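You operate a simulated robot arm through the tools that you are given. There is no shell and no other tool. Be economical: measure what you need, move in short steps, check, and stop when the job is done.

The job below is to be done with a simulated robot arm. You get a single attempt, and the scene is never put back.

JOB
Blow all four sides of the small housing on the turntable clean at 2 bar.
Fine: set the dial first; shut the nozzle valve after; leave the feed valve open.

It is judged by the outcome, as a careful person would: the job done as asked, and still so three seconds after it is handed in. It fails if anything else is knocked over, pushed out of place, dropped, spilled or broken.

ROBOT AND FRAMES
A 6-joint arm with a two-finger parallel gripper, fixed in place. Base frame: the origin is at the foot of the arm, x ahead of it, y to its left, z up; the work surface is at about z = 0.804. Readings come in m, rad, newtons and seconds.
With the tool pointing down near the work surface it reaches from about 0.26 to 0.68 m from the base axis. Its first joint turns from -1.152 to 1.152 rad. Payload 2.9 kg.
The TCP is the grasp point between the finger pads, 0.03 m short of the fingertips. In the tool frame z runs along the fingers and y along their closing line. Largest opening 0.11 m; finger width 0.02, thickness 0.01; the body of the gripper, 0.048 by 0.112 m, starts 0.055 m behind the TCP.
Orientation is told as [roll, pitch, yaw] about the base's x, y, z axes, in that order, counted from this pose: with the fingers straight down and closing along the base's y, the tool's x points along the base's -x, its y along +y and its z along -z.

CONTROLS
- The arm moves only by the tool jog_arm. Its argument "plan" is a list of rows, each an object (a shift or turn left out is 0, a gripper value left out holds the last) with "slide": the shift along the tool's x, y, z in units of 25 mm (1.0 is 25 mm), a list of three; "angular": the turn, a rotation vector about the tool's x, y, z in units of 6 degrees (1.0 is 6 degrees), a list of three; "fingers": the opening, from 0 (shut) to 1 (fully open). In form: [{"slide": [x, y, z], "angular": [rx, ry, rz], "fingers": fingers}, ...]. A call has 1 to 20 rows; each row shifts and turns the commanded pose from where the row before left it, along the tool's axes as they then stand. A call with a number of a shift or a turn outside -1 to 1 is refused whole. Rows are played at 5 a second. More than 0.05 m and 0.15 rad between two rows, or a gripper value outside its range, and nothing of the call is played. Where a pose cannot be reached the arm comes as near as it can. A force on the tool above 40 N (or 10 N above the force at the start of the call, whichever is more), or a blocked arm, ends the call early, and 0.2 s more pass. The fingers move at their own pace (about 0.108 m/s each) and stop on an object; they squeeze with about 22 N. The grip force told is the motor's: it shows also when the fingers shut on nothing. Time passes only in rows, and 0.2 s behind the last, so rows that do not move let the fingers close. It gives the time, the measured TCP pose, the force on the tool (base axes), the opening and the grip force at its end, in the units of the frame above (readings bear some noise), with the torque about the TCP (base axes, N m) and any sound that the robot's microphone picked up.
- Cameras (640 x 400 px; columns grow to the right, rows downward): "scene" is fixed at [0.0847, 0.4439, 1.4002]; the picture's right is [-0.68, -0.73, 0.00], its down [-0.31, 0.29, -0.91] and it looks along [0.66, -0.62, -0.42] (base axes); focal length 375 px, centre (320, 200). "wrist" rides on the gripper at [0.072, 0.017, -0.103] in the tool frame; the picture's right is [-0.23, 0.97, 0.00], its down [-0.76, -0.18, -0.62] and it looks along [-0.61, -0.14, 0.78] (tool axes); focal length 222 px, centre (320, 200). There is no depth. A picture from a camera that has moved, and an enlarged one, comes with that camera's place and axes in the base frame and with its lens. The place of the scene camera against the robot may be out by one fixed shift of up to 0.012 m in any direction.
- snapshot(camera): a new picture of that camera. It takes no simulated time.
- enlarge(camera, box): a new picture of the part [left, top, right, bottom] of that camera's present view, enlarged. It takes no simulated time.
- close_job(): hands the job in; it is judged then, once.

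Work in short steps. Places have to be worked out from the pictures, the camera data and where the tool is seen: move nearer, look again, correct. Check each grasp and each placing, and mend what went wrong. You have 120 turns and 64 pictures in all, those below and enlarged ones among them. Open the gripper and draw the arm clear of the work before you hand the job in, unless the task says otherwise; then end with one line.

The tools are called after "Call:" as name(argument=value, ...) on one line, values as JSON. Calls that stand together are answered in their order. jog_arm: Moves the arm, as the interface text tells. Its arguments: {"type":"object","properties":{"plan":{"type":"array","items":{"type":"object","properties":{"slide":{"type":"array","items":{"type":"number"}},"angular":{"type":"array","items":{"type":"number"}},"fingers":{"type":"number"}}}}},"required":["plan"]} The other tools are called the same way: snapshot (camera) takes a picture; enlarge (camera, box) takes an enlarged picture of a part of a camera's view; close_job () hands the job in.

At the start:

```text
time_s: 0.0
ee_pos: [0.4184, -0.0426, 1.2143]
tcp_rot: [0.0, 0.0, 0.0]
force: [0.2, -0.1, 0.2]
ft_torque: [0.0, 0.01, 0.0]
finger_gap: 0.11
gripper_force: 0.1
```

scene: 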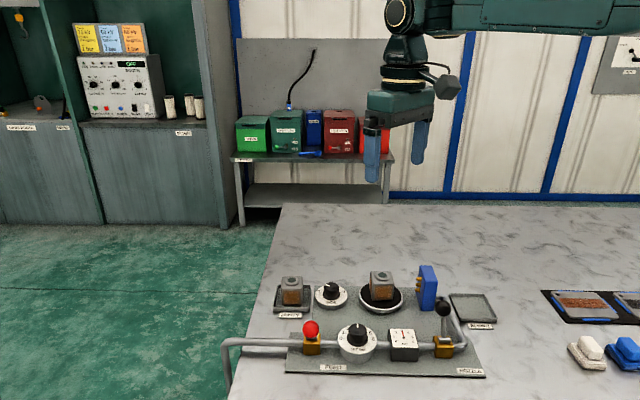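
wrist: 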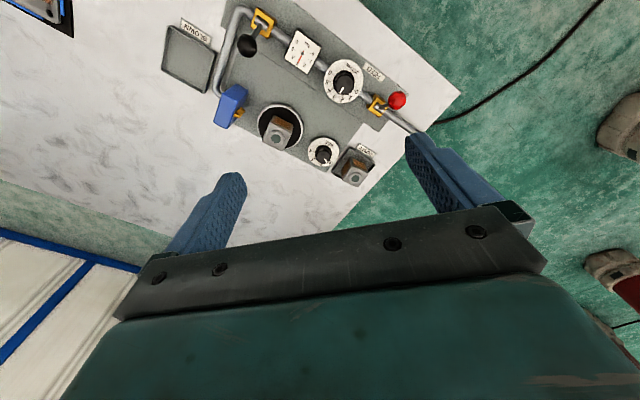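

I'll look closer at the fixture in both cameras before moving.

Call:
enlarge(camera="scene", box=[260, 250, 510, 390])

Call:
enlarge(camera="wrist", box=[150, 0, 450, 190])

```text
2.56 times, centred on (385, 320) of scene
camera zoom: at [0.0847, 0.4439, 1.4002], right [-0.68, -0.73, 0.0], down [-0.31, 0.29, -0.91], along [0.66, -0.62, -0.42], focal length 961 px, centre (154, -107)
```

zoom: 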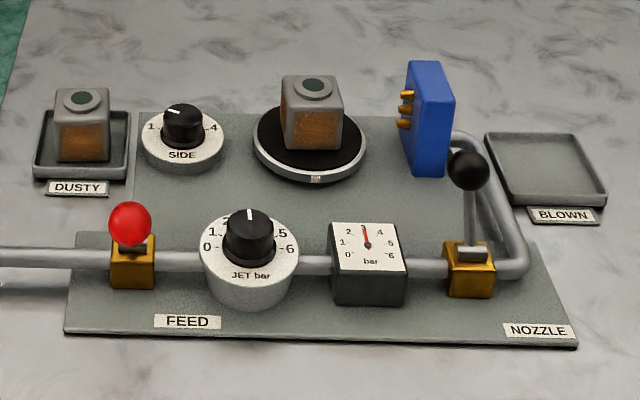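

```text
2.11 times, centred on (300, 95) of wrist
camera zoom: at [0.3463, -0.026, 1.3198], right [0.23, 0.97, 0.0], down [0.76, -0.18, 0.62], along [0.61, -0.14, -0.78], focal length 468 px, centre (362, 421)
```

zoom: 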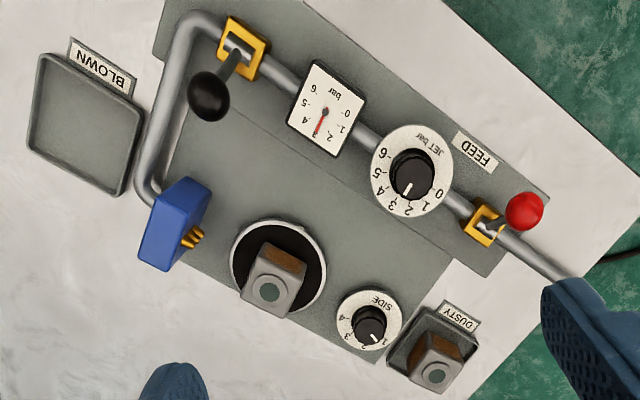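

The levers, dials and gauge matter, so I'll look closely at the valves, dial pointers and gauge.

Call:
enlarge(camera="scene", box=[285, 265, 385, 365])

Call:
enlarge(camera="scene", box=[385, 260, 495, 380])

Call:
enlarge(camera="wrist", box=[320, 50, 420, 130])

```text
4.00 times, centred on (335, 315) of scene
camera zoom: at [0.0847, 0.4439, 1.4002], right [-0.68, -0.73, 0.0], down [-0.31, 0.29, -0.91], along [0.66, -0.62, -0.42], focal length 1501 px, centre (260, -260)
```

zoom: 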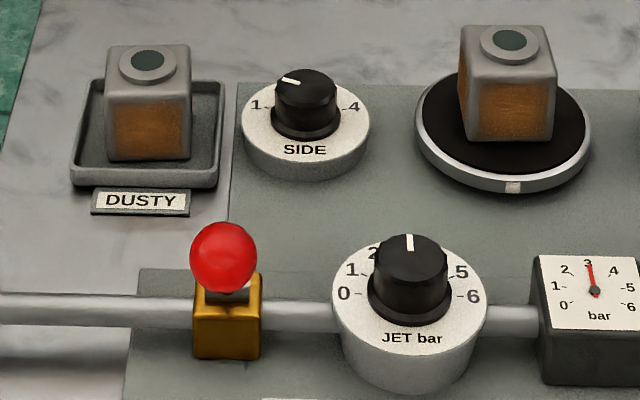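

```text
3.33 times, centred on (440, 320) of scene
camera zoom: at [0.0847, 0.4439, 1.4002], right [-0.68, -0.73, 0.0], down [-0.31, 0.29, -0.91], along [0.66, -0.62, -0.42], focal length 1251 px, centre (-80, -200)
```

zoom: 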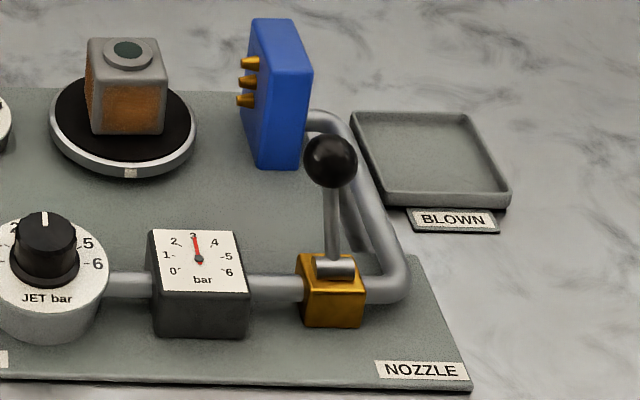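

```text
5.00 times, centred on (370, 90) of wrist
camera zoom: at [0.3463, -0.026, 1.3198], right [0.23, 0.97, 0.0], down [0.76, -0.18, 0.62], along [0.61, -0.14, -0.78], focal length 1111 px, centre (70, 750)
```

zoom: 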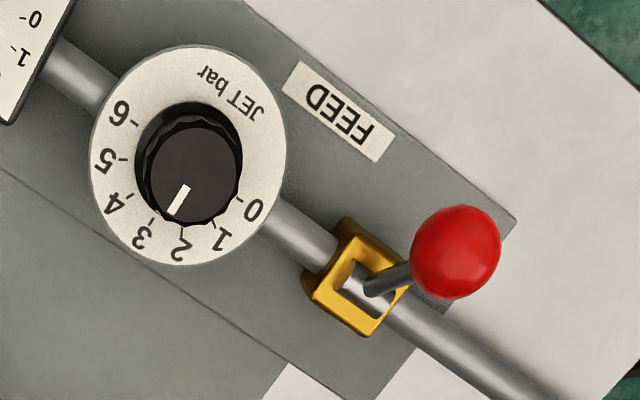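

The gauge reads 3 and the dial points at 3, so the feed is already open. The valves are toggle levers pivoting about the pipe: red leans toward the scene camera, and the black nozzle lever leans away (shut). I'll bring the wrist camera lower for a better look.

Call:
jog_arm(plan=[{"slide": [0.45, 0.06, 0.8]}, {"slide": [0.45, 0.06, 0.8]}, {"slide": [0.45, 0.06, 0.8]}, {"slide": [0.45, 0.06, 0.8]}, {"slide": [0.45, 0.06, 0.8]}, {"slide": [0.45, 0.06, 0.8]}, {"slide": [0.45, 0.06, 0.8]}, {"slide": [0.45, 0.06, 0.8]}])

Call:
snapshot(camera="wrist")

```text
time_s: 1.8
ee_pos: [0.3317, -0.0287, 1.0538]
tcp_rot: [0.0, 0.002, 0.0]
force: [-0.4, 0.4, -0.7]
ft_torque: [-0.01, -0.02, -0.02]
finger_gap: 0.1102
gripper_force: 0.0
```

```text
56 pictures are left
camera wrist: at [0.2579, -0.0136, 1.1586], right [0.23, 0.97, 0.0], down [0.76, -0.18, 0.62], along [0.61, -0.14, -0.78], focal length 222 px, centre (320, 200)
```

wrist: 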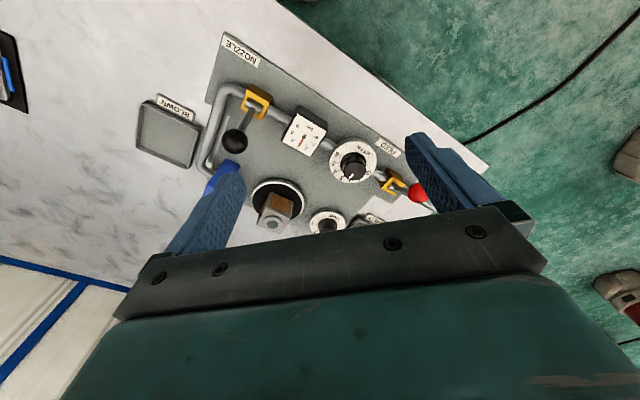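

Call:
enlarge(camera="wrist", box=[200, 70, 440, 240])

```text
2.35 times, centred on (320, 155) of wrist
camera zoom: at [0.2579, -0.0136, 1.1586], right [0.23, 0.97, 0.0], down [0.76, -0.18, 0.62], along [0.61, -0.14, -0.78], focal length 523 px, centre (320, 306)
```

zoom: 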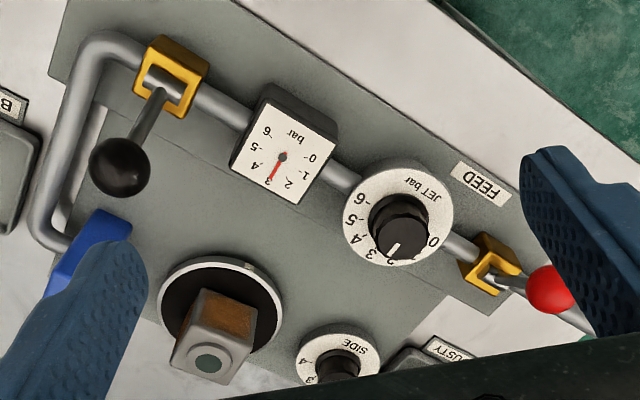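

From three views the JET knob top is at about (0.444, 0.001, 0.851), with 30° per bar. I'll move above it with the fingers partly open.

Call:
jog_arm(plan=[{"slide": [-0.752, 0.198, 0.692], "fingers": 0.55}, {"slide": [-0.752, 0.198, 0.692]}, {"slide": [-0.752, 0.198, 0.692]}, {"slide": [-0.752, 0.198, 0.692]}, {"slide": [-0.752, 0.198, 0.692]}, {"slide": [-0.752, 0.198, 0.692]}, {}])

Call:
snapshot(camera="wrist")

Call:
snapshot(camera="scene")

```text
time_s: 3.4
ee_pos: [0.4416, 0.0015, 0.9507]
tcp_rot: [0.0, 0.0, 0.0]
force: [0.1, 0.1, 0.0]
ft_torque: [0.01, -0.02, 0.03]
finger_gap: 0.0608
gripper_force: 0.1
```

```text
54 pictures are left
camera wrist: at [0.3682, 0.0169, 1.0558], right [0.23, 0.97, 0.0], down [0.76, -0.18, 0.62], along [0.61, -0.14, -0.78], focal length 222 px, centre (320, 200)
```

wrist: 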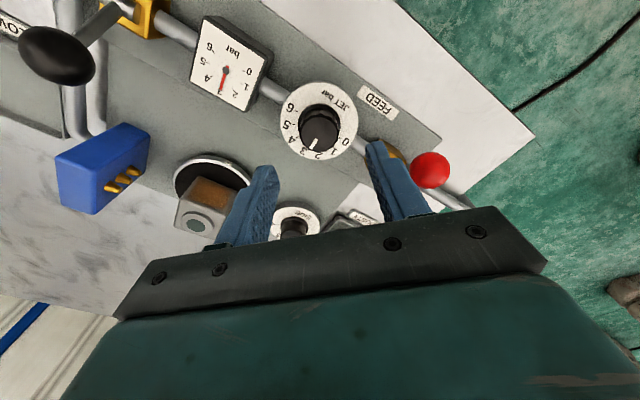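

```text
53 pictures are left
```

scene: 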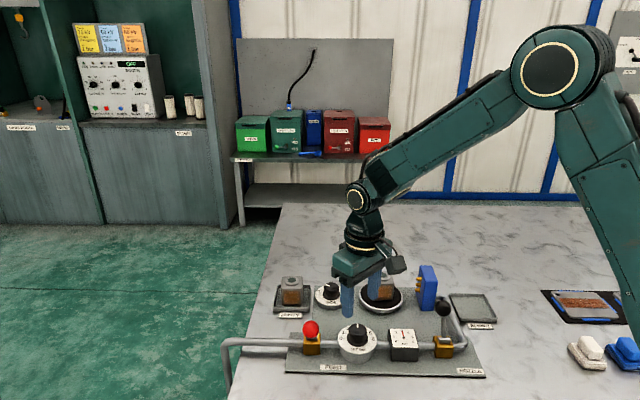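

The knob still projects to about (0.445, 0.000). I'll descend until the tips sit just above the dial face.

Call:
jog_arm(plan=[{"slide": [-0.13, -0.04, 0.7]}, {"slide": [0, 0, 0.7]}, {"slide": [0, 0, 0.7]}, {"slide": [0, 0, 0.6]}, {"slide": [0, 0, 0.5]}, {}])

Call:
enlarge(camera="scene", box=[300, 270, 420, 370])

Call:
enlarge(camera="wrist", box=[200, 60, 440, 240])

```text
time_s: 4.8
ee_pos: [0.4444, -0.0, 0.871]
tcp_rot: [-0.002, -0.001, 0.0]
force: [-0.1, 0.3, -0.1]
ft_torque: [-0.01, 0.01, 0.03]
finger_gap: 0.0608
gripper_force: 0.1
```

```text
4.00 times, centred on (360, 320) of scene
camera zoom: at [0.0847, 0.4439, 1.4002], right [-0.68, -0.73, 0.0], down [-0.31, 0.29, -0.91], along [0.66, -0.62, -0.42], focal length 1501 px, centre (160, -280)
```

zoom: 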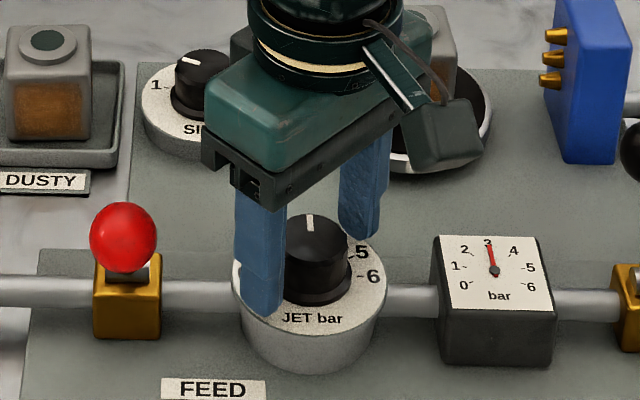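

```text
2.22 times, centred on (320, 150) of wrist
camera zoom: at [0.3719, 0.0151, 0.9767], right [0.23, 0.97, 0.0], down [0.76, -0.18, 0.62], along [0.61, -0.14, -0.78], focal length 494 px, centre (320, 311)
```

zoom: 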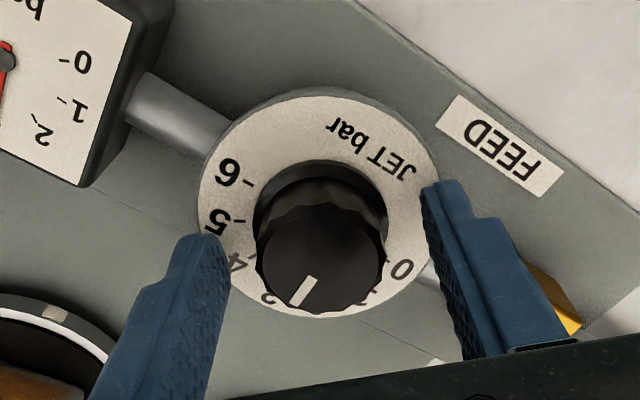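

The knob sits between the fingers. I'll lower another 4 mm and close.

Call:
jog_arm(plan=[{"slide": [0, 0, 0.16]}, {"fingers": 0.0}, {}, {}])

Call:
enlarge(camera="scene", box=[300, 270, 420, 370])

```text
time_s: 5.8
ee_pos: [0.4442, 0.0001, 0.869]
tcp_rot: [-0.002, 0.0, 0.0]
force: [-5.6, -1.1, 26.9]
ft_torque: [-0.1, 0.75, 0.02]
finger_gap: 0.0392
gripper_force: 44.8
```

```text
4.00 times, centred on (360, 320) of scene
camera zoom: at [0.0842, 0.4438, 1.4002], right [-0.68, -0.73, 0.0], down [-0.31, 0.29, -0.91], along [0.66, -0.62, -0.42], focal length 1501 px, centre (160, -280)
```

zoom: 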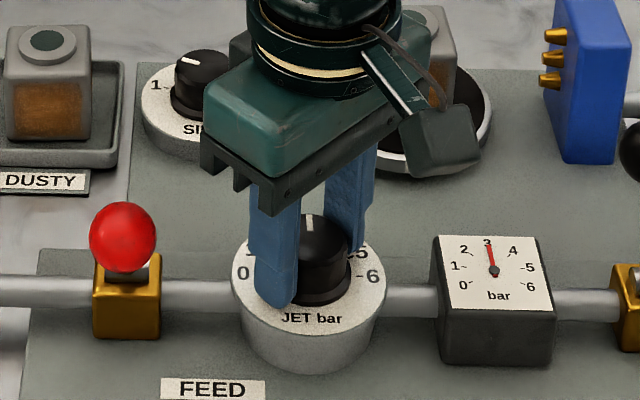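

The tips are pressing on the face at 27 N, so I'll lift slightly before turning.

Call:
jog_arm(plan=[{"slide": [0, 0, -0.12]}, {"slide": [0, 0, -0.1]}, {}])

```text
time_s: 6.6
ee_pos: [0.4462, 0.0005, 0.8725]
tcp_rot: [-0.002, -0.002, 0.0]
force: [-1.7, -0.6, 6.7]
ft_torque: [-0.11, -0.16, 0.04]
finger_gap: 0.0354
gripper_force: 44.8
```

The force is down and the fingers now hold the knob at a 35 mm gap. I'll turn counter-clockwise seen from above (tool −z), 15° first, and check the gauge.

Call:
jog_arm(plan=[{"angular": [0, 0, -0.5]}, {"angular": [0, 0, -0.5]}, {"angular": [0, 0, -0.5]}, {"angular": [0, 0, -0.5]}, {"angular": [0, 0, -0.5]}, {}])

Call:
enlarge(camera="scene", box=[300, 270, 420, 370])

```text
time_s: 8.0
ee_pos: [0.4458, -0.0004, 0.8739]
tcp_rot: [0.0, 0.0, 0.265]
force: [0.0, -1.9, -0.9]
ft_torque: [-0.08, -0.7, 0.03]
finger_gap: 0.0356
gripper_force: 45.3
```

```text
4.00 times, centred on (360, 320) of scene
camera zoom: at [0.0846, 0.4438, 1.4002], right [-0.68, -0.73, 0.0], down [-0.31, 0.29, -0.91], along [0.66, -0.62, -0.42], focal length 1501 px, centre (160, -280)
```

zoom: 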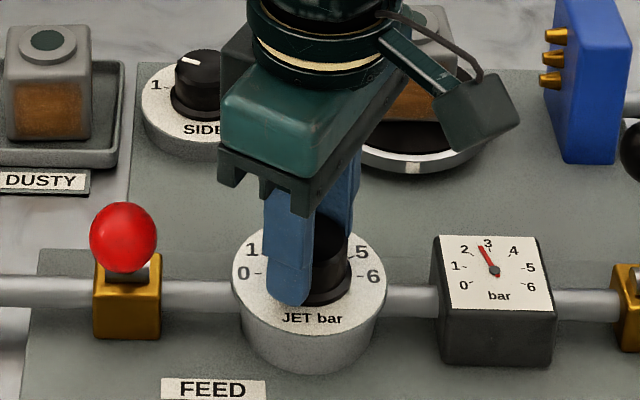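

The gauge dropped to about 2.5, so the direction and ratio are right. Another 15°.

Call:
jog_arm(plan=[{"angular": [0, 0, -0.5]}, {"angular": [0, 0, -0.5]}, {"angular": [0, 0, -0.5]}, {"angular": [0, 0, -0.5]}, {"angular": [0, 0, -0.5]}, {}, {}])

Call:
enlarge(camera="scene", box=[330, 280, 420, 350])

```text
time_s: 9.6
ee_pos: [0.4452, 0.0002, 0.8733]
tcp_rot: [0.0, 0.001, 0.524]
force: [-5.1, 2.6, 8.4]
ft_torque: [0.08, -0.75, -0.03]
finger_gap: 0.0353
gripper_force: 45.5
```

```text
5.71 times, centred on (375, 315) of scene
camera zoom: at [0.0844, 0.4439, 1.4002], right [-0.68, -0.73, 0.0], down [-0.31, 0.29, -0.91], along [0.66, -0.62, -0.42], focal length 2145 px, centre (6, -457)
```

zoom: 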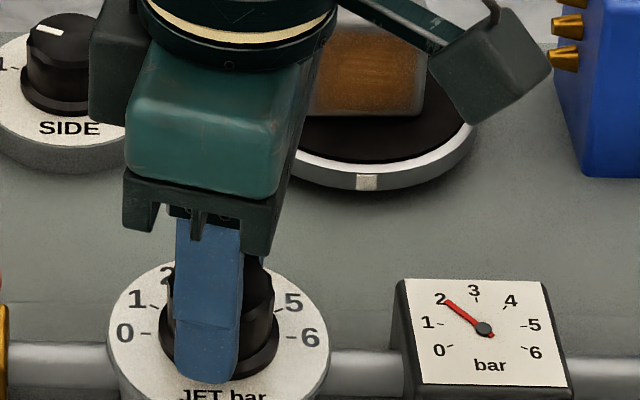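

The needle is on 2. I'll release, rise and check that it stays.

Call:
jog_arm(plan=[{"fingers": 0.55}, {"fingers": 0.55}, {}, {"slide": [0, 0, -1]}, {"slide": [0, 0, -1]}, {"slide": [0, 0, -1]}, {"slide": [0, 0, -1]}])

Call:
snapshot(camera="wrist")

Call:
enlarge(camera="scene", box=[330, 290, 420, 360])

```text
time_s: 11.2
ee_pos: [0.4461, -0.0009, 0.9725]
tcp_rot: [0.0, 0.001, 0.525]
force: [0.2, -0.3, 0.2]
ft_torque: [0.01, 0.02, 0.02]
finger_gap: 0.0607
gripper_force: 0.2
```

```text
47 pictures are left
camera wrist: at [0.3741, -0.024, 1.0779], right [-0.29, 0.96, 0.0], down [0.75, 0.23, 0.62], along [0.6, 0.18, -0.78], focal length 222 px, centre (320, 200)
```

wrist: 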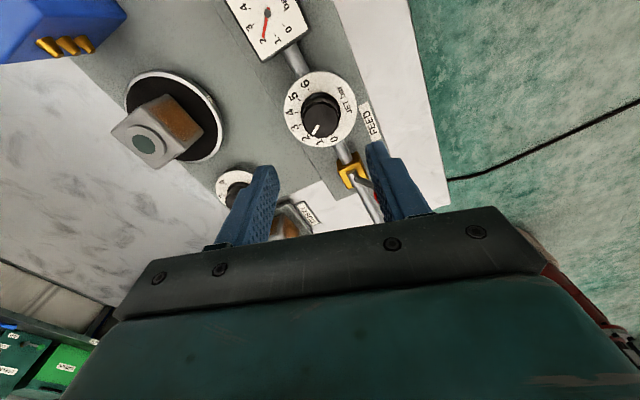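

```text
5.71 times, centred on (375, 325) of scene
camera zoom: at [0.0847, 0.4439, 1.4002], right [-0.68, -0.73, 0.0], down [-0.31, 0.29, -0.91], along [0.66, -0.62, -0.42], focal length 2145 px, centre (6, -514)
```

zoom: 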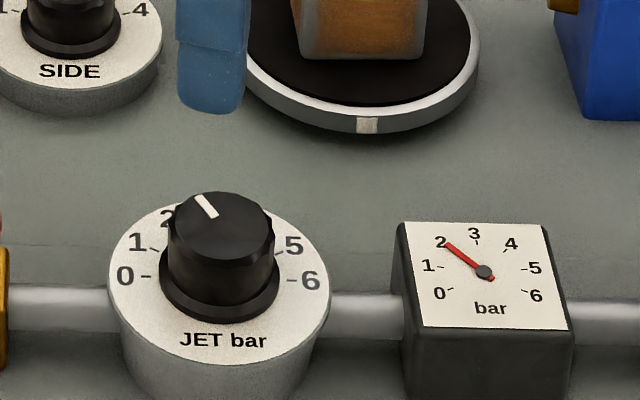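

The dial and gauge both show 2 bar and it holds. Next I'll look at the SIDE dial, so I'll turn back to yaw 0 and shift over.

Call:
jog_arm(plan=[{"angular": [0, 0, 1]}, {"angular": [0, 0, 1]}, {"angular": [0, 0, 1]}, {"angular": [0, 0, 1]}, {"angular": [0, 0, 1]}, {"slide": [-0.14, -0.7, -0.2]}, {"slide": [-0.14, -0.7, -0.2]}, {"slide": [-0.14, -0.7, -0.2]}, {"slide": [-0.14, -0.7, -0.2]}, {}])

Call:
snapshot(camera="wrist")

Call:
enlarge(camera="scene", box=[260, 260, 420, 360])

```text
time_s: 13.4
ee_pos: [0.4589, -0.0699, 0.9933]
tcp_rot: [-0.001, 0.0, 0.0]
force: [0.0, 0.3, -0.2]
ft_torque: [0.04, 0.02, -0.01]
finger_gap: 0.0603
gripper_force: 0.0
```

```text
45 pictures are left
camera wrist: at [0.3858, -0.0546, 1.0981], right [0.23, 0.97, 0.0], down [0.76, -0.18, 0.62], along [0.61, -0.14, -0.78], focal length 222 px, centre (320, 200)
```

wrist: 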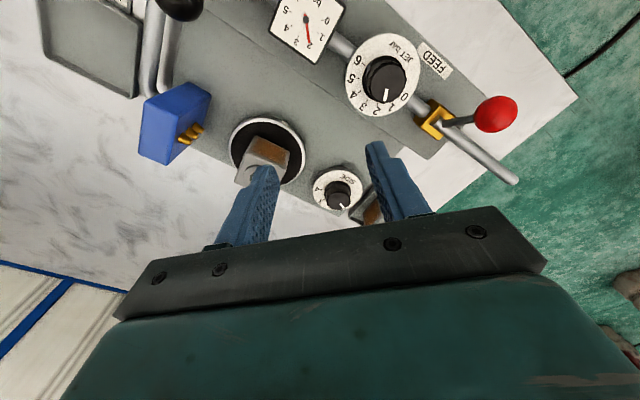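

```text
4.00 times, centred on (340, 310) of scene
camera zoom: at [0.0847, 0.4439, 1.4002], right [-0.68, -0.73, 0.0], down [-0.31, 0.29, -0.91], along [0.66, -0.62, -0.42], focal length 1501 px, centre (240, -240)
```

zoom: 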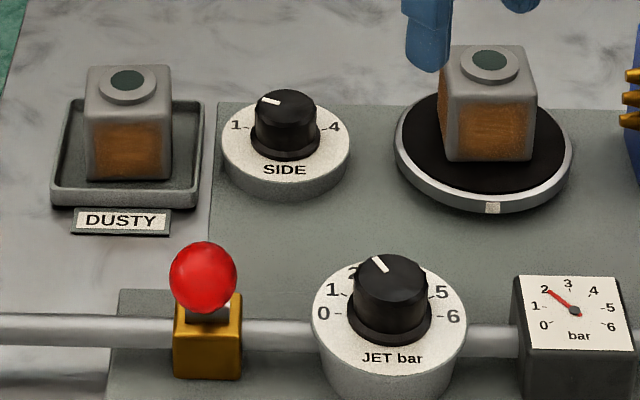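

Call:
enlarge(camera="wrist", box=[220, 100, 400, 230])

Call:
enlarge(camera="scene", box=[305, 270, 355, 310])

```text
3.08 times, centred on (310, 165) of wrist
camera zoom: at [0.3858, -0.0546, 1.0981], right [0.23, 0.97, 0.0], down [0.76, -0.18, 0.62], along [0.61, -0.14, -0.78], focal length 684 px, centre (351, 308)
```

zoom: 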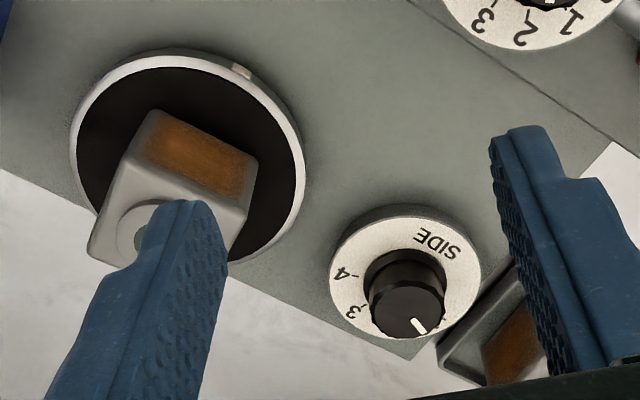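

```text
10.00 times, centred on (330, 290) of scene
camera zoom: at [0.0847, 0.4439, 1.4002], right [-0.68, -0.73, 0.0], down [-0.31, 0.29, -0.91], along [0.66, -0.62, -0.42], focal length 3753 px, centre (220, -700)
```

zoom: 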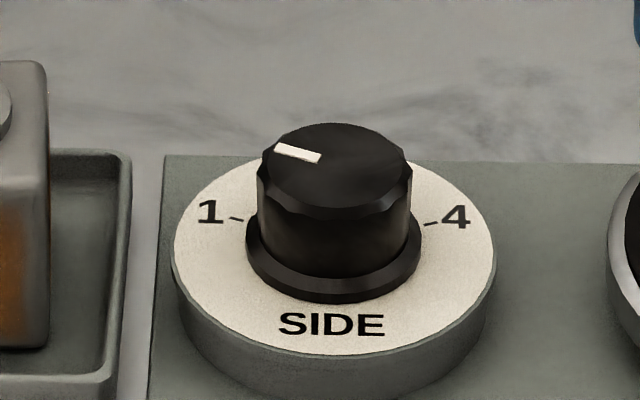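

SIDE sits at 1, roughly 63–68° left of the centre line, with 4 mirrored on the right. Now for the nozzle lever: I'll yaw −45° so the fingers close along the pipe, and hover above the black ball at about (0.349, −0.146, 0.884).

Call:
jog_arm(plan=[{"angular": [0, 0, 0.9375]}, {"angular": [0, 0, 0.9375]}, {"angular": [0, 0, 0.9375]}, {"angular": [0, 0, 0.9375]}, {"angular": [0, 0, 0.9375]}, {"angular": [0, 0, 0.9375]}, {"angular": [0, 0, 0.9375]}, {"angular": [0, 0, 0.9375]}, {"slide": [0.16, -0.877, 0]}, {"slide": [0.16, -0.877, 0]}, {"slide": [0.16, -0.877, 0]}, {"slide": [0.16, -0.877, 0]}, {"slide": [0.16, -0.877, 0]}, {"slide": [0.16, -0.877, 0]}, {}])

Call:
snapshot(camera="wrist")

Call:
enlarge(camera="scene", box=[350, 240, 510, 380])

```text
time_s: 16.6
ee_pos: [0.3513, -0.1474, 0.9941]
tcp_rot: [0.002, -0.001, -0.783]
force: [1.4, 0.6, -0.1]
ft_torque: [0.02, 0.0, 0.03]
finger_gap: 0.0609
gripper_force: 0.1
```

```text
41 pictures are left
camera wrist: at [0.3101, -0.0851, 1.0981], right [0.85, 0.53, 0.0], down [0.41, -0.66, 0.62], along [0.33, -0.53, -0.78], focal length 222 px, centre (320, 200)
```

wrist: 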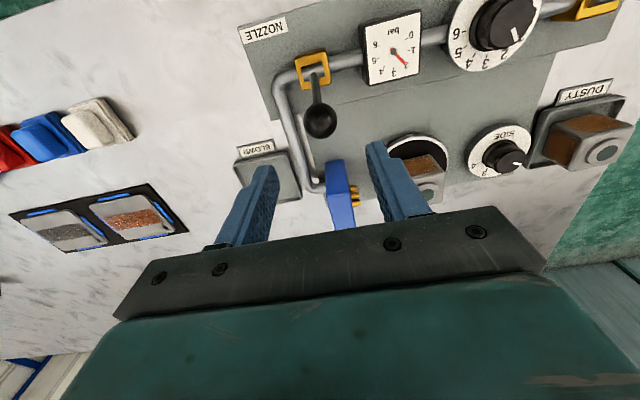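

```text
2.86 times, centred on (430, 310) of scene
camera zoom: at [0.0847, 0.4439, 1.4002], right [-0.68, -0.73, 0.0], down [-0.31, 0.29, -0.91], along [0.66, -0.62, -0.42], focal length 1072 px, centre (6, -114)
```

zoom: 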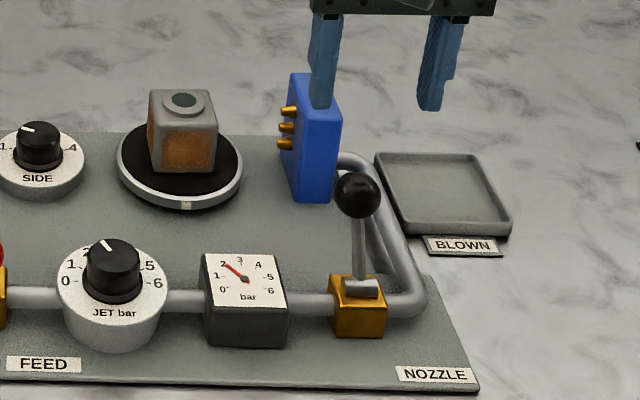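

Triangulation puts the ball at about (0.351, −0.150, 0.878), radius ~16 mm. I'll shift 2.5 mm and descend to straddle it at TCP z≈0.89.

Call:
jog_arm(plan=[{"slide": [0, -0.1, 0.8]}, {"slide": [0, 0, 0.8]}, {"slide": [0, 0, 0.8]}, {"slide": [0, 0, 0.8]}, {"slide": [0, 0, 0.6]}, {"slide": [0, 0, 0.36]}, {}])

Call:
snapshot(camera="wrist")

Call:
enlarge(camera="scene", box=[350, 240, 510, 380])

```text
time_s: 18.2
ee_pos: [0.3479, -0.1483, 0.888]
tcp_rot: [0.0, 0.0, -0.786]
force: [-0.3, 0.8, 0.1]
ft_torque: [0.0, -0.03, 0.0]
finger_gap: 0.0603
gripper_force: 0.0
```

```text
39 pictures are left
camera wrist: at [0.3086, -0.0871, 0.9929], right [0.85, 0.53, 0.0], down [0.41, -0.66, 0.62], along [0.33, -0.53, -0.78], focal length 222 px, centre (320, 200)
```

wrist: 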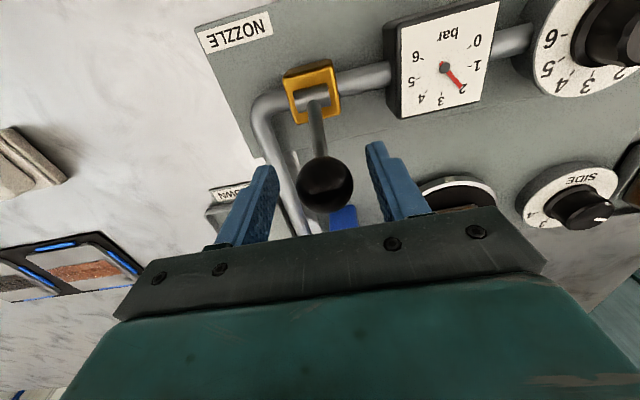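

```text
2.86 times, centred on (430, 310) of scene
camera zoom: at [0.0847, 0.4439, 1.4002], right [-0.68, -0.73, 0.0], down [-0.31, 0.29, -0.91], along [0.66, -0.62, -0.42], focal length 1072 px, centre (6, -114)
```

zoom: 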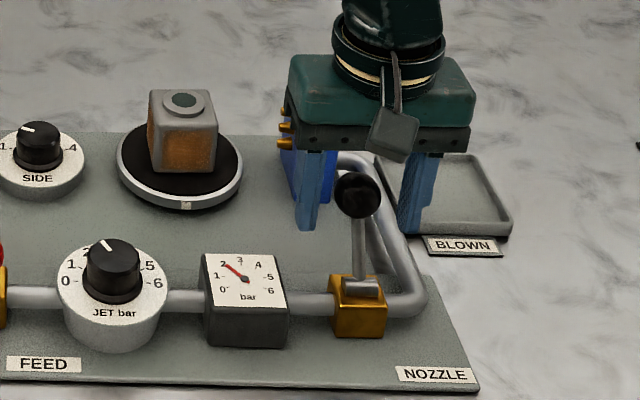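

The ball appears centred between the pads, right at TCP height. Closing on it.

Call:
jog_arm(plan=[{"fingers": 0.0}, {}, {}])

Call:
enlarge(camera="scene", box=[350, 240, 510, 380])

```text
time_s: 19.0
ee_pos: [0.35, -0.1457, 0.8884]
tcp_rot: [0.007, 0.001, -0.778]
force: [22.4, 22.2, -9.1]
ft_torque: [-0.47, -0.01, -0.07]
finger_gap: 0.0308
gripper_force: 45.1
```

```text
2.86 times, centred on (430, 310) of scene
camera zoom: at [0.0853, 0.4444, 1.4], right [-0.68, -0.73, 0.0], down [-0.31, 0.29, -0.91], along [0.66, -0.62, -0.42], focal length 1072 px, centre (6, -114)
```

zoom: 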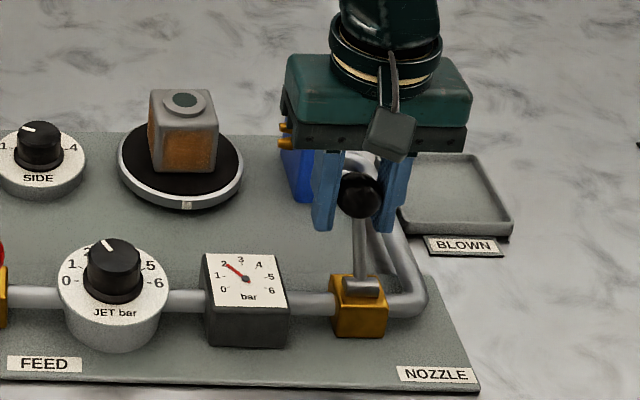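

The ball is gripped, with a 31 N side load because it's slightly off-centre. I'll relieve that by shifting 3 mm and start the arc over the pivot (q≈0.319, z≈0.828).

Call:
jog_arm(plan=[{"slide": [0, 0.12, 0]}, {}, {"slide": [0.22, 0, -0.1]}, {"slide": [0.22, 0, -0.1]}])

```text
time_s: 20.0
ee_pos: [0.3455, -0.14, 0.8932]
tcp_rot: [0.002, -0.007, -0.786]
force: [20.7, -2.3, -8.4]
ft_torque: [-0.78, -0.74, -0.02]
finger_gap: 0.031
gripper_force: 45.3
```

The lever is following with about 16 N resistance. Continuing the arc.

Call:
jog_arm(plan=[{"slide": [0.22, 0.06, -0.06]}, {"slide": [0.22, 0, -0.06]}, {"slide": [0.22, 0, -0.02]}, {"slide": [0.22, 0, -0.02]}, {"slide": [0.22, 0, 0.02]}, {"slide": [0.22, 0, 0.02]}])

Call:
enlarge(camera="scene", box=[350, 240, 510, 380])

```text
time_s: 21.4
ee_pos: [0.3163, -0.1093, 0.8959]
tcp_rot: [-0.002, 0.016, -0.781]
force: [-2.3, 2.9, -1.0]
ft_torque: [-0.18, -0.23, -0.02]
finger_gap: 0.0127
gripper_force: 18.1
```

```text
2.86 times, centred on (430, 310) of scene
camera zoom: at [0.0843, 0.4438, 1.4002], right [-0.68, -0.73, 0.0], down [-0.31, 0.29, -0.91], along [0.66, -0.62, -0.42], focal length 1072 px, centre (6, -114)
```

zoom: 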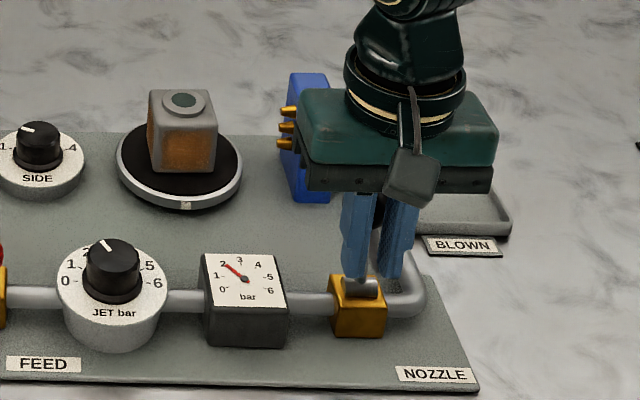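

The ball slipped out of the grip. I'll open, rise and look; pushing it from behind with shut fingers will be more positive.

Call:
jog_arm(plan=[{"fingers": 0.55}, {}, {"slide": [0, 0, -0.8]}, {"slide": [0, 0, -0.8]}, {}])

Call:
snapshot(camera="wrist")

Call:
enlarge(camera="scene", box=[350, 240, 510, 380])

```text
time_s: 22.6
ee_pos: [0.3205, -0.1138, 0.9371]
tcp_rot: [0.0, 0.0, -0.786]
force: [-0.1, 0.0, -0.2]
ft_torque: [0.04, 0.0, 0.01]
finger_gap: 0.0606
gripper_force: 0.1
```

```text
35 pictures are left
camera wrist: at [0.2799, -0.0522, 1.0416], right [0.85, 0.53, 0.0], down [0.41, -0.66, 0.62], along [0.33, -0.53, -0.78], focal length 222 px, centre (320, 200)
```

wrist: 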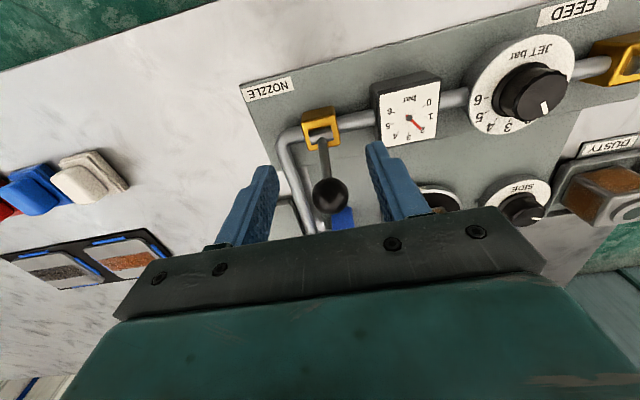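

```text
2.86 times, centred on (430, 310) of scene
camera zoom: at [0.0847, 0.4439, 1.4002], right [-0.68, -0.73, 0.0], down [-0.31, 0.29, -0.91], along [0.66, -0.62, -0.42], focal length 1072 px, centre (6, -114)
```

zoom: 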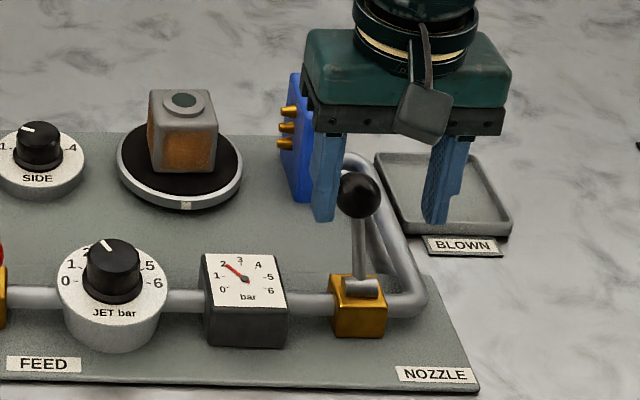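

The lever is still shut, with the ball at p≈0.143, q≈0.352. The block's front face is at q≈0.418, so shut fingers fit behind the ball at q≈0.392; I'll go over and look before descending.

Call:
jog_arm(plan=[{"slide": [0, -0.1, -0.8], "fingers": 0}, {"slide": [0, 0, -0.4]}, {"slide": [-0.85, 0, 0]}, {"slide": [-0.85, 0, 0]}, {"slide": [-0.85, 0, 0]}, {"slide": [-0.85, 0, 0]}, {}])

Call:
snapshot(camera="wrist")

Call:
enlarge(camera="scene", box=[350, 220, 510, 360])

```text
time_s: 24.2
ee_pos: [0.3791, -0.1763, 0.9668]
tcp_rot: [0.0, 0.0, -0.785]
force: [0.3, -0.2, -0.8]
ft_torque: [0.01, -0.03, 0.0]
finger_gap: 0.0
gripper_force: 21.9
```

```text
33 pictures are left
camera wrist: at [0.3389, -0.1153, 1.0711], right [0.85, 0.53, 0.0], down [0.41, -0.66, 0.62], along [0.33, -0.53, -0.78], focal length 222 px, centre (320, 200)
```

wrist: 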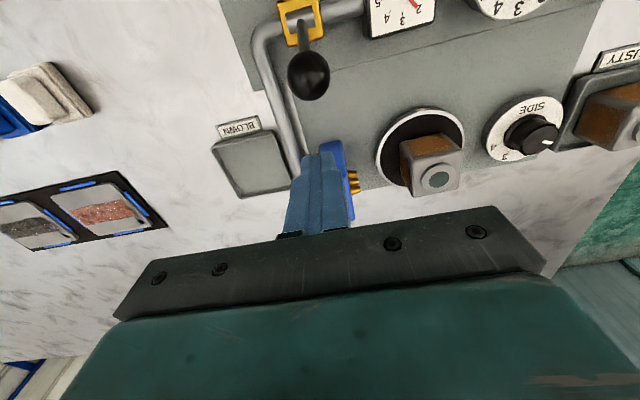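

```text
2.86 times, centred on (430, 290) of scene
camera zoom: at [0.0847, 0.4439, 1.4002], right [-0.68, -0.73, 0.0], down [-0.31, 0.29, -0.91], along [0.66, -0.62, -0.42], focal length 1072 px, centre (6, -57)
```

zoom: 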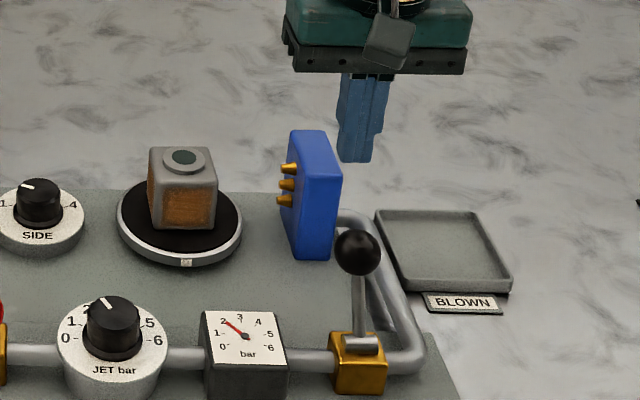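

Fingers are aligned with the ball (p≈0.142). I'll move 3 mm toward the ball and descend into the gap to TCP z≈0.898.

Call:
jog_arm(plan=[{"slide": [0.14, -0.04, 0.5]}, {"slide": [0, 0, 0.75]}, {"slide": [0, 0, 0.75]}, {"slide": [0, 0, 0.75]}, {}])

Call:
enlarge(camera="scene", box=[370, 240, 490, 340])

```text
time_s: 25.4
ee_pos: [0.3761, -0.1722, 0.897]
tcp_rot: [-0.001, 0.002, -0.786]
force: [0.1, 0.1, -0.2]
ft_torque: [0.0, -0.01, 0.01]
finger_gap: 0.0
gripper_force: 21.9
```

```text
4.00 times, centred on (430, 290) of scene
camera zoom: at [0.0847, 0.4439, 1.4002], right [-0.68, -0.73, 0.0], down [-0.31, 0.29, -0.91], along [0.66, -0.62, -0.42], focal length 1501 px, centre (-120, -160)
```

zoom: 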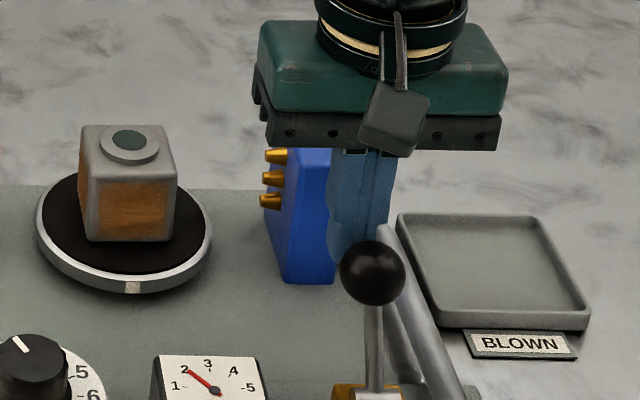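

Fingers are clear behind the ball with no contact. Now I'll push toward −q (tool +x).

Call:
jog_arm(plan=[{"slide": [0.3, 0, 0]}, {"slide": [0.3, 0, 0]}, {"slide": [0.3, 0, 0]}, {"slide": [0.3, 0, 0]}, {"slide": [0.3, 0, 0]}])

Call:
enlarge(camera="scene", box=[370, 250, 490, 350])

```text
time_s: 26.6
ee_pos: [0.3485, -0.1465, 0.8971]
tcp_rot: [0.0, 0.002, -0.783]
force: [-0.5, 0.1, -0.5]
ft_torque: [-0.02, -0.07, -0.02]
finger_gap: 0.0
gripper_force: 21.5
```

```text
4.00 times, centred on (430, 300) of scene
camera zoom: at [0.0847, 0.4439, 1.4002], right [-0.68, -0.73, 0.0], down [-0.31, 0.29, -0.91], along [0.66, -0.62, -0.42], focal length 1501 px, centre (-120, -200)
```

zoom: 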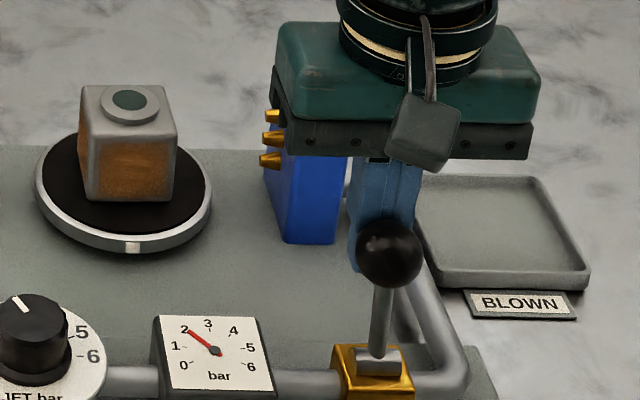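

The ball is moving ahead of the fingers with little force. Continuing.

Call:
jog_arm(plan=[{"slide": [0.3, 0, 0]}, {"slide": [0.3, 0, 0]}, {"slide": [0.3, 0, 0]}, {"slide": [0.3, 0, 0.1]}, {"slide": [0.3, 0, 0.1]}])

Call:
enlarge(camera="scene", box=[330, 250, 490, 370])

```text
time_s: 27.8
ee_pos: [0.3234, -0.1213, 0.8935]
tcp_rot: [0.001, -0.003, -0.784]
force: [2.2, -4.4, 3.4]
ft_torque: [-0.06, -0.05, 0.03]
finger_gap: 0.0
gripper_force: 21.6
```

```text
3.33 times, centred on (410, 310) of scene
camera zoom: at [0.0847, 0.4438, 1.4002], right [-0.68, -0.73, 0.0], down [-0.31, 0.29, -0.91], along [0.66, -0.62, -0.42], focal length 1251 px, centre (20, -167)
```

zoom: 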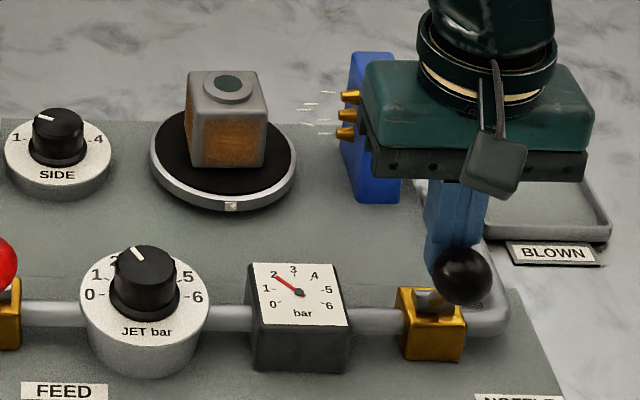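

Air jets are visible. I'll nudge a little more to be sure the lever is at its open end.

Call:
jog_arm(plan=[{"slide": [0.2, 0, 0]}, {"slide": [0.2, 0, 0]}, {"slide": [0.1, 0, 0]}])

Call:
enlarge(camera="scene", box=[280, 250, 480, 370])

```text
time_s: 28.5
ee_pos: [0.3225, -0.12, 0.8947]
tcp_rot: [0.004, -0.027, -0.791]
force: [1.5, -1.6, 1.1]
ft_torque: [-0.06, -0.07, -0.03]
finger_gap: 0.0001
gripper_force: 21.7
stopped in row 3: the force on the tool passed its limit at 42 N (the readings are from after the stop); the commanded pose is now the measured one
```

```text
3.20 times, centred on (380, 310) of scene
camera zoom: at [0.0847, 0.4439, 1.4002], right [-0.68, -0.73, 0.0], down [-0.31, 0.29, -0.91], along [0.66, -0.62, -0.42], focal length 1201 px, centre (128, -152)
```

zoom: 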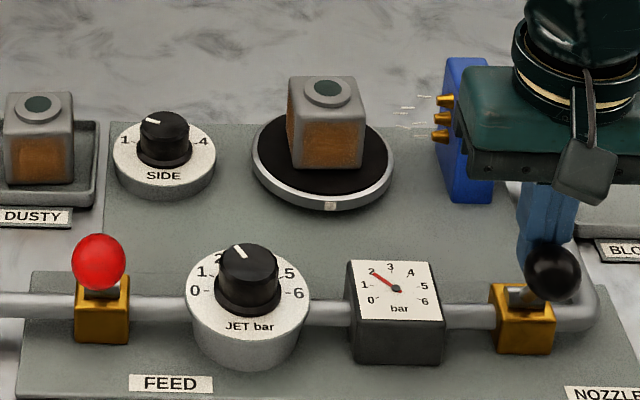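

The lever is hard against its open stop and the jets are running on side 1. I'll back off, level the tool and rise, then travel toward the SIDE dial at about (0.597, −0.074).

Call:
jog_arm(plan=[{"slide": [-0.4, 0, -0.4]}, {"slide": [0, 0, -0.8], "angular": [0.18, 0.18, 0]}, {"slide": [0, 0, -0.9]}, {"slide": [0, 0, -0.9]}, {"slide": [0, 0, -0.8]}, {"slide": [-0.6, 0.91, 0]}, {"slide": [-0.6, 0.91, 0]}, {"slide": [-0.6, 0.91, 0]}, {"slide": [-0.6, 0.91, 0]}, {"slide": [-0.6, 0.91, 0]}, {"slide": [-0.6, 0.91, 0]}, {"slide": [-0.6, 0.91, 0]}, {"slide": [-0.6, 0.91, 0]}, {"slide": [-0.6, 0.91, 0]}, {"slide": [-0.6, 0.91, 0], "fingers": 0.55}, {}])

Call:
enlarge(camera="scene", box=[260, 230, 480, 380])

```text
time_s: 31.9
ee_pos: [0.5969, -0.0705, 0.9866]
tcp_rot: [-0.017, -0.006, -0.791]
force: [-0.6, 0.4, 0.4]
ft_torque: [-0.01, -0.02, 0.0]
finger_gap: 0.0606
gripper_force: 0.1
```

```text
2.67 times, centred on (370, 305) of scene
camera zoom: at [0.0847, 0.4439, 1.4002], right [-0.68, -0.73, 0.0], down [-0.31, 0.29, -0.91], along [0.66, -0.62, -0.42], focal length 1001 px, centre (187, -80)
```

zoom: 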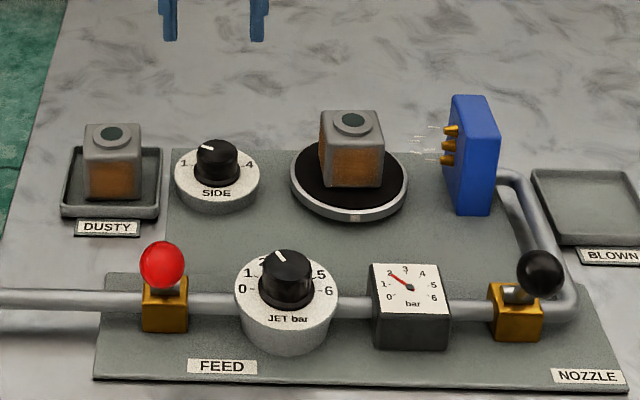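

The nozzle is open and jetting. I'll yaw to +45° above the SIDE knob, then look.

Call:
jog_arm(plan=[{"angular": [-0.07, 0.15, 0]}, {"angular": [0, 0, -1]}, {"angular": [0, 0, -1]}, {"angular": [0, 0, -1]}, {"angular": [0, 0, -1]}, {"angular": [0, 0, -1]}, {"angular": [0, 0, -1]}, {"angular": [0, 0, -1]}, {"angular": [0, 0, -1]}, {"angular": [0, 0, -1]}, {"angular": [0, 0, -1]}, {"angular": [0, 0, -1]}, {"angular": [0, 0, -1]}, {"angular": [0, 0, -1]}, {"angular": [0, 0, -1]}, {"angular": [0, 0, -1]}, {}])

Call:
snapshot(camera="wrist")

```text
time_s: 35.5
ee_pos: [0.5959, -0.0714, 0.9883]
tcp_rot: [0.01, 0.007, 0.781]
force: [1.0, -0.5, -0.3]
ft_torque: [0.0, 0.02, -0.03]
finger_gap: 0.0606
gripper_force: 0.0
```

```text
26 pictures are left
camera wrist: at [0.5327, -0.1127, 1.0931], right [-0.52, 0.85, 0.01], down [0.67, 0.41, 0.62], along [0.52, 0.33, -0.79], focal length 222 px, centre (320, 200)
```

wrist: 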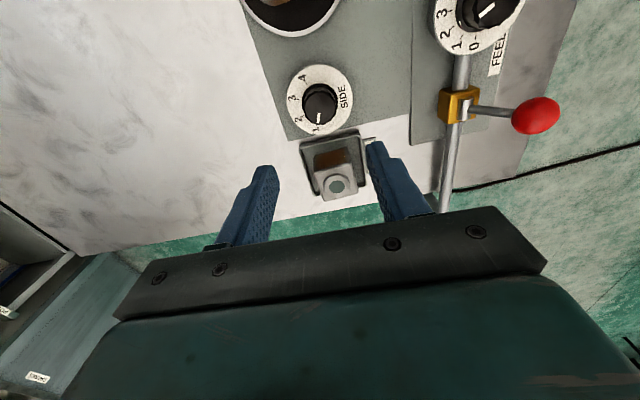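

Call:
enlarge(camera="wrist", box=[270, 50, 370, 150])

```text
4.00 times, centred on (320, 100) of wrist
camera zoom: at [0.5327, -0.1127, 1.0931], right [-0.52, 0.85, 0.01], down [0.67, 0.41, 0.62], along [0.52, 0.33, -0.79], focal length 888 px, centre (320, 600)
```

zoom: 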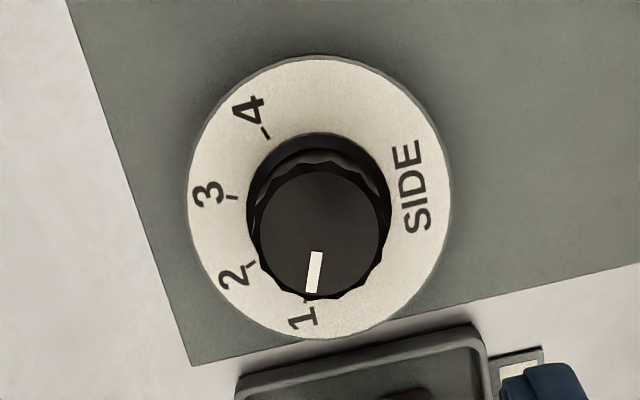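

Ticks are 45° apart and the pointer is exactly on 1. The knob centre is at about (0.5935, −0.073); I'll correct by 3 mm, level, and descend to z≈0.862.

Call:
jog_arm(plan=[{"slide": [0.11, 0.02, 0.7], "angular": [0.1, 0, 0]}, {"slide": [0, 0, 0.9]}, {"slide": [0, 0, 0.9]}, {"slide": [0, 0, 0.9]}, {"slide": [0, 0, 0.8]}, {"slide": [0, 0, 0.8]}, {}])

Call:
enlarge(camera="wrist", box=[220, 80, 420, 230])

Call:
enlarge(camera="scene", box=[270, 240, 430, 340])

```text
time_s: 37.1
ee_pos: [0.5924, -0.0721, 0.8644]
tcp_rot: [-0.001, 0.007, 0.78]
force: [0.0, -0.2, -0.7]
ft_torque: [0.0, 0.03, 0.04]
finger_gap: 0.0603
gripper_force: 0.1
```

```text
2.67 times, centred on (320, 155) of wrist
camera zoom: at [0.5295, -0.113, 0.9689], right [-0.52, 0.85, 0.0], down [0.67, 0.41, 0.62], along [0.53, 0.32, -0.79], focal length 592 px, centre (320, 320)
```

zoom: 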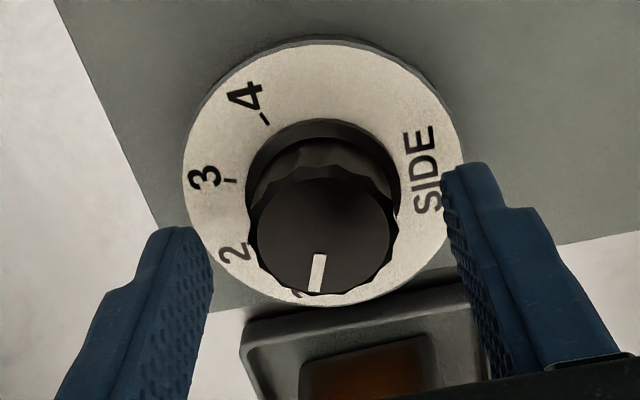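

```text
4.00 times, centred on (350, 290) of scene
camera zoom: at [0.0847, 0.4439, 1.4002], right [-0.68, -0.73, 0.0], down [-0.31, 0.29, -0.91], along [0.66, -0.62, -0.42], focal length 1501 px, centre (200, -160)
```

zoom: 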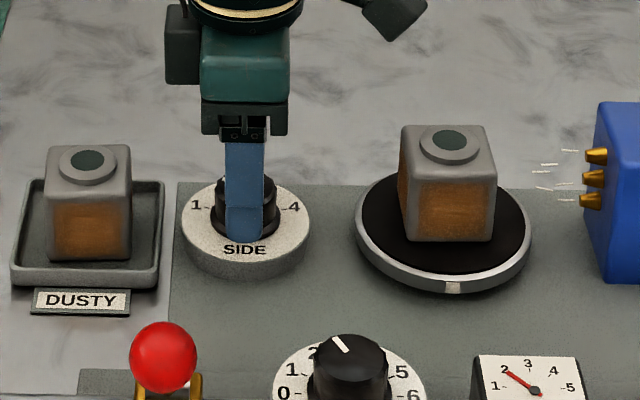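

The knob is centred between the fingers. I'll lower another 7 mm gradually and close.

Call:
jog_arm(plan=[{"slide": [0, 0, 0.14]}, {"slide": [0, 0, 0.14]}, {"fingers": 0}, {}, {}])

```text
time_s: 38.3
ee_pos: [0.5911, -0.0728, 0.8575]
tcp_rot: [0.0, 0.009, 0.783]
force: [-10.2, 9.9, 4.4]
ft_torque: [0.18, 0.43, -0.01]
finger_gap: 0.0355
gripper_force: 45.3
```

Gripped at 35.5 mm. I'll ease the side load and turn 45° clockwise to side 2.

Call:
jog_arm(plan=[{"slide": [0, 0.08, 0]}, {"angular": [0, 0, 0.75]}, {"angular": [0, 0, 0.75]}, {"angular": [0, 0, 0.75]}, {"angular": [0, 0, 0.75]}, {"angular": [0, 0, 0.75]}, {"angular": [0, 0, 0.75]}, {"angular": [0, 0, 0.75]}, {"angular": [0, 0, 0.75]}, {"angular": [0, 0, 0.75]}, {"angular": [0, 0, 0.75]}, {}, {}])

Call:
enlarge(camera="scene", box=[290, 250, 430, 350])

```text
time_s: 41.1
ee_pos: [0.5916, -0.0726, 0.8559]
tcp_rot: [-0.007, 0.001, -0.007]
force: [4.0, -3.2, 10.0]
ft_torque: [0.08, 0.11, 0.02]
finger_gap: 0.0357
gripper_force: 44.5
```

```text
4.00 times, centred on (360, 300) of scene
camera zoom: at [0.0846, 0.4438, 1.4002], right [-0.68, -0.73, 0.0], down [-0.31, 0.29, -0.91], along [0.66, -0.62, -0.42], focal length 1501 px, centre (160, -200)
```

zoom: 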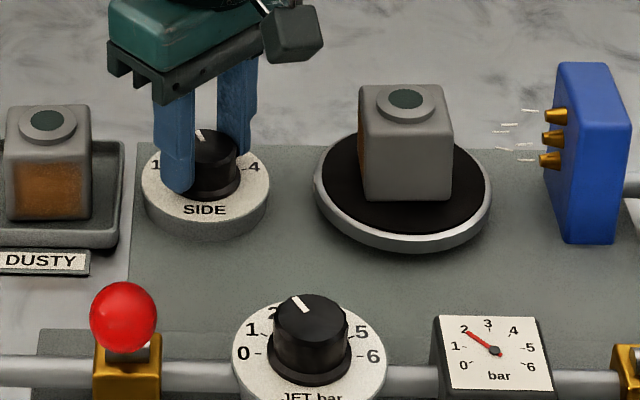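

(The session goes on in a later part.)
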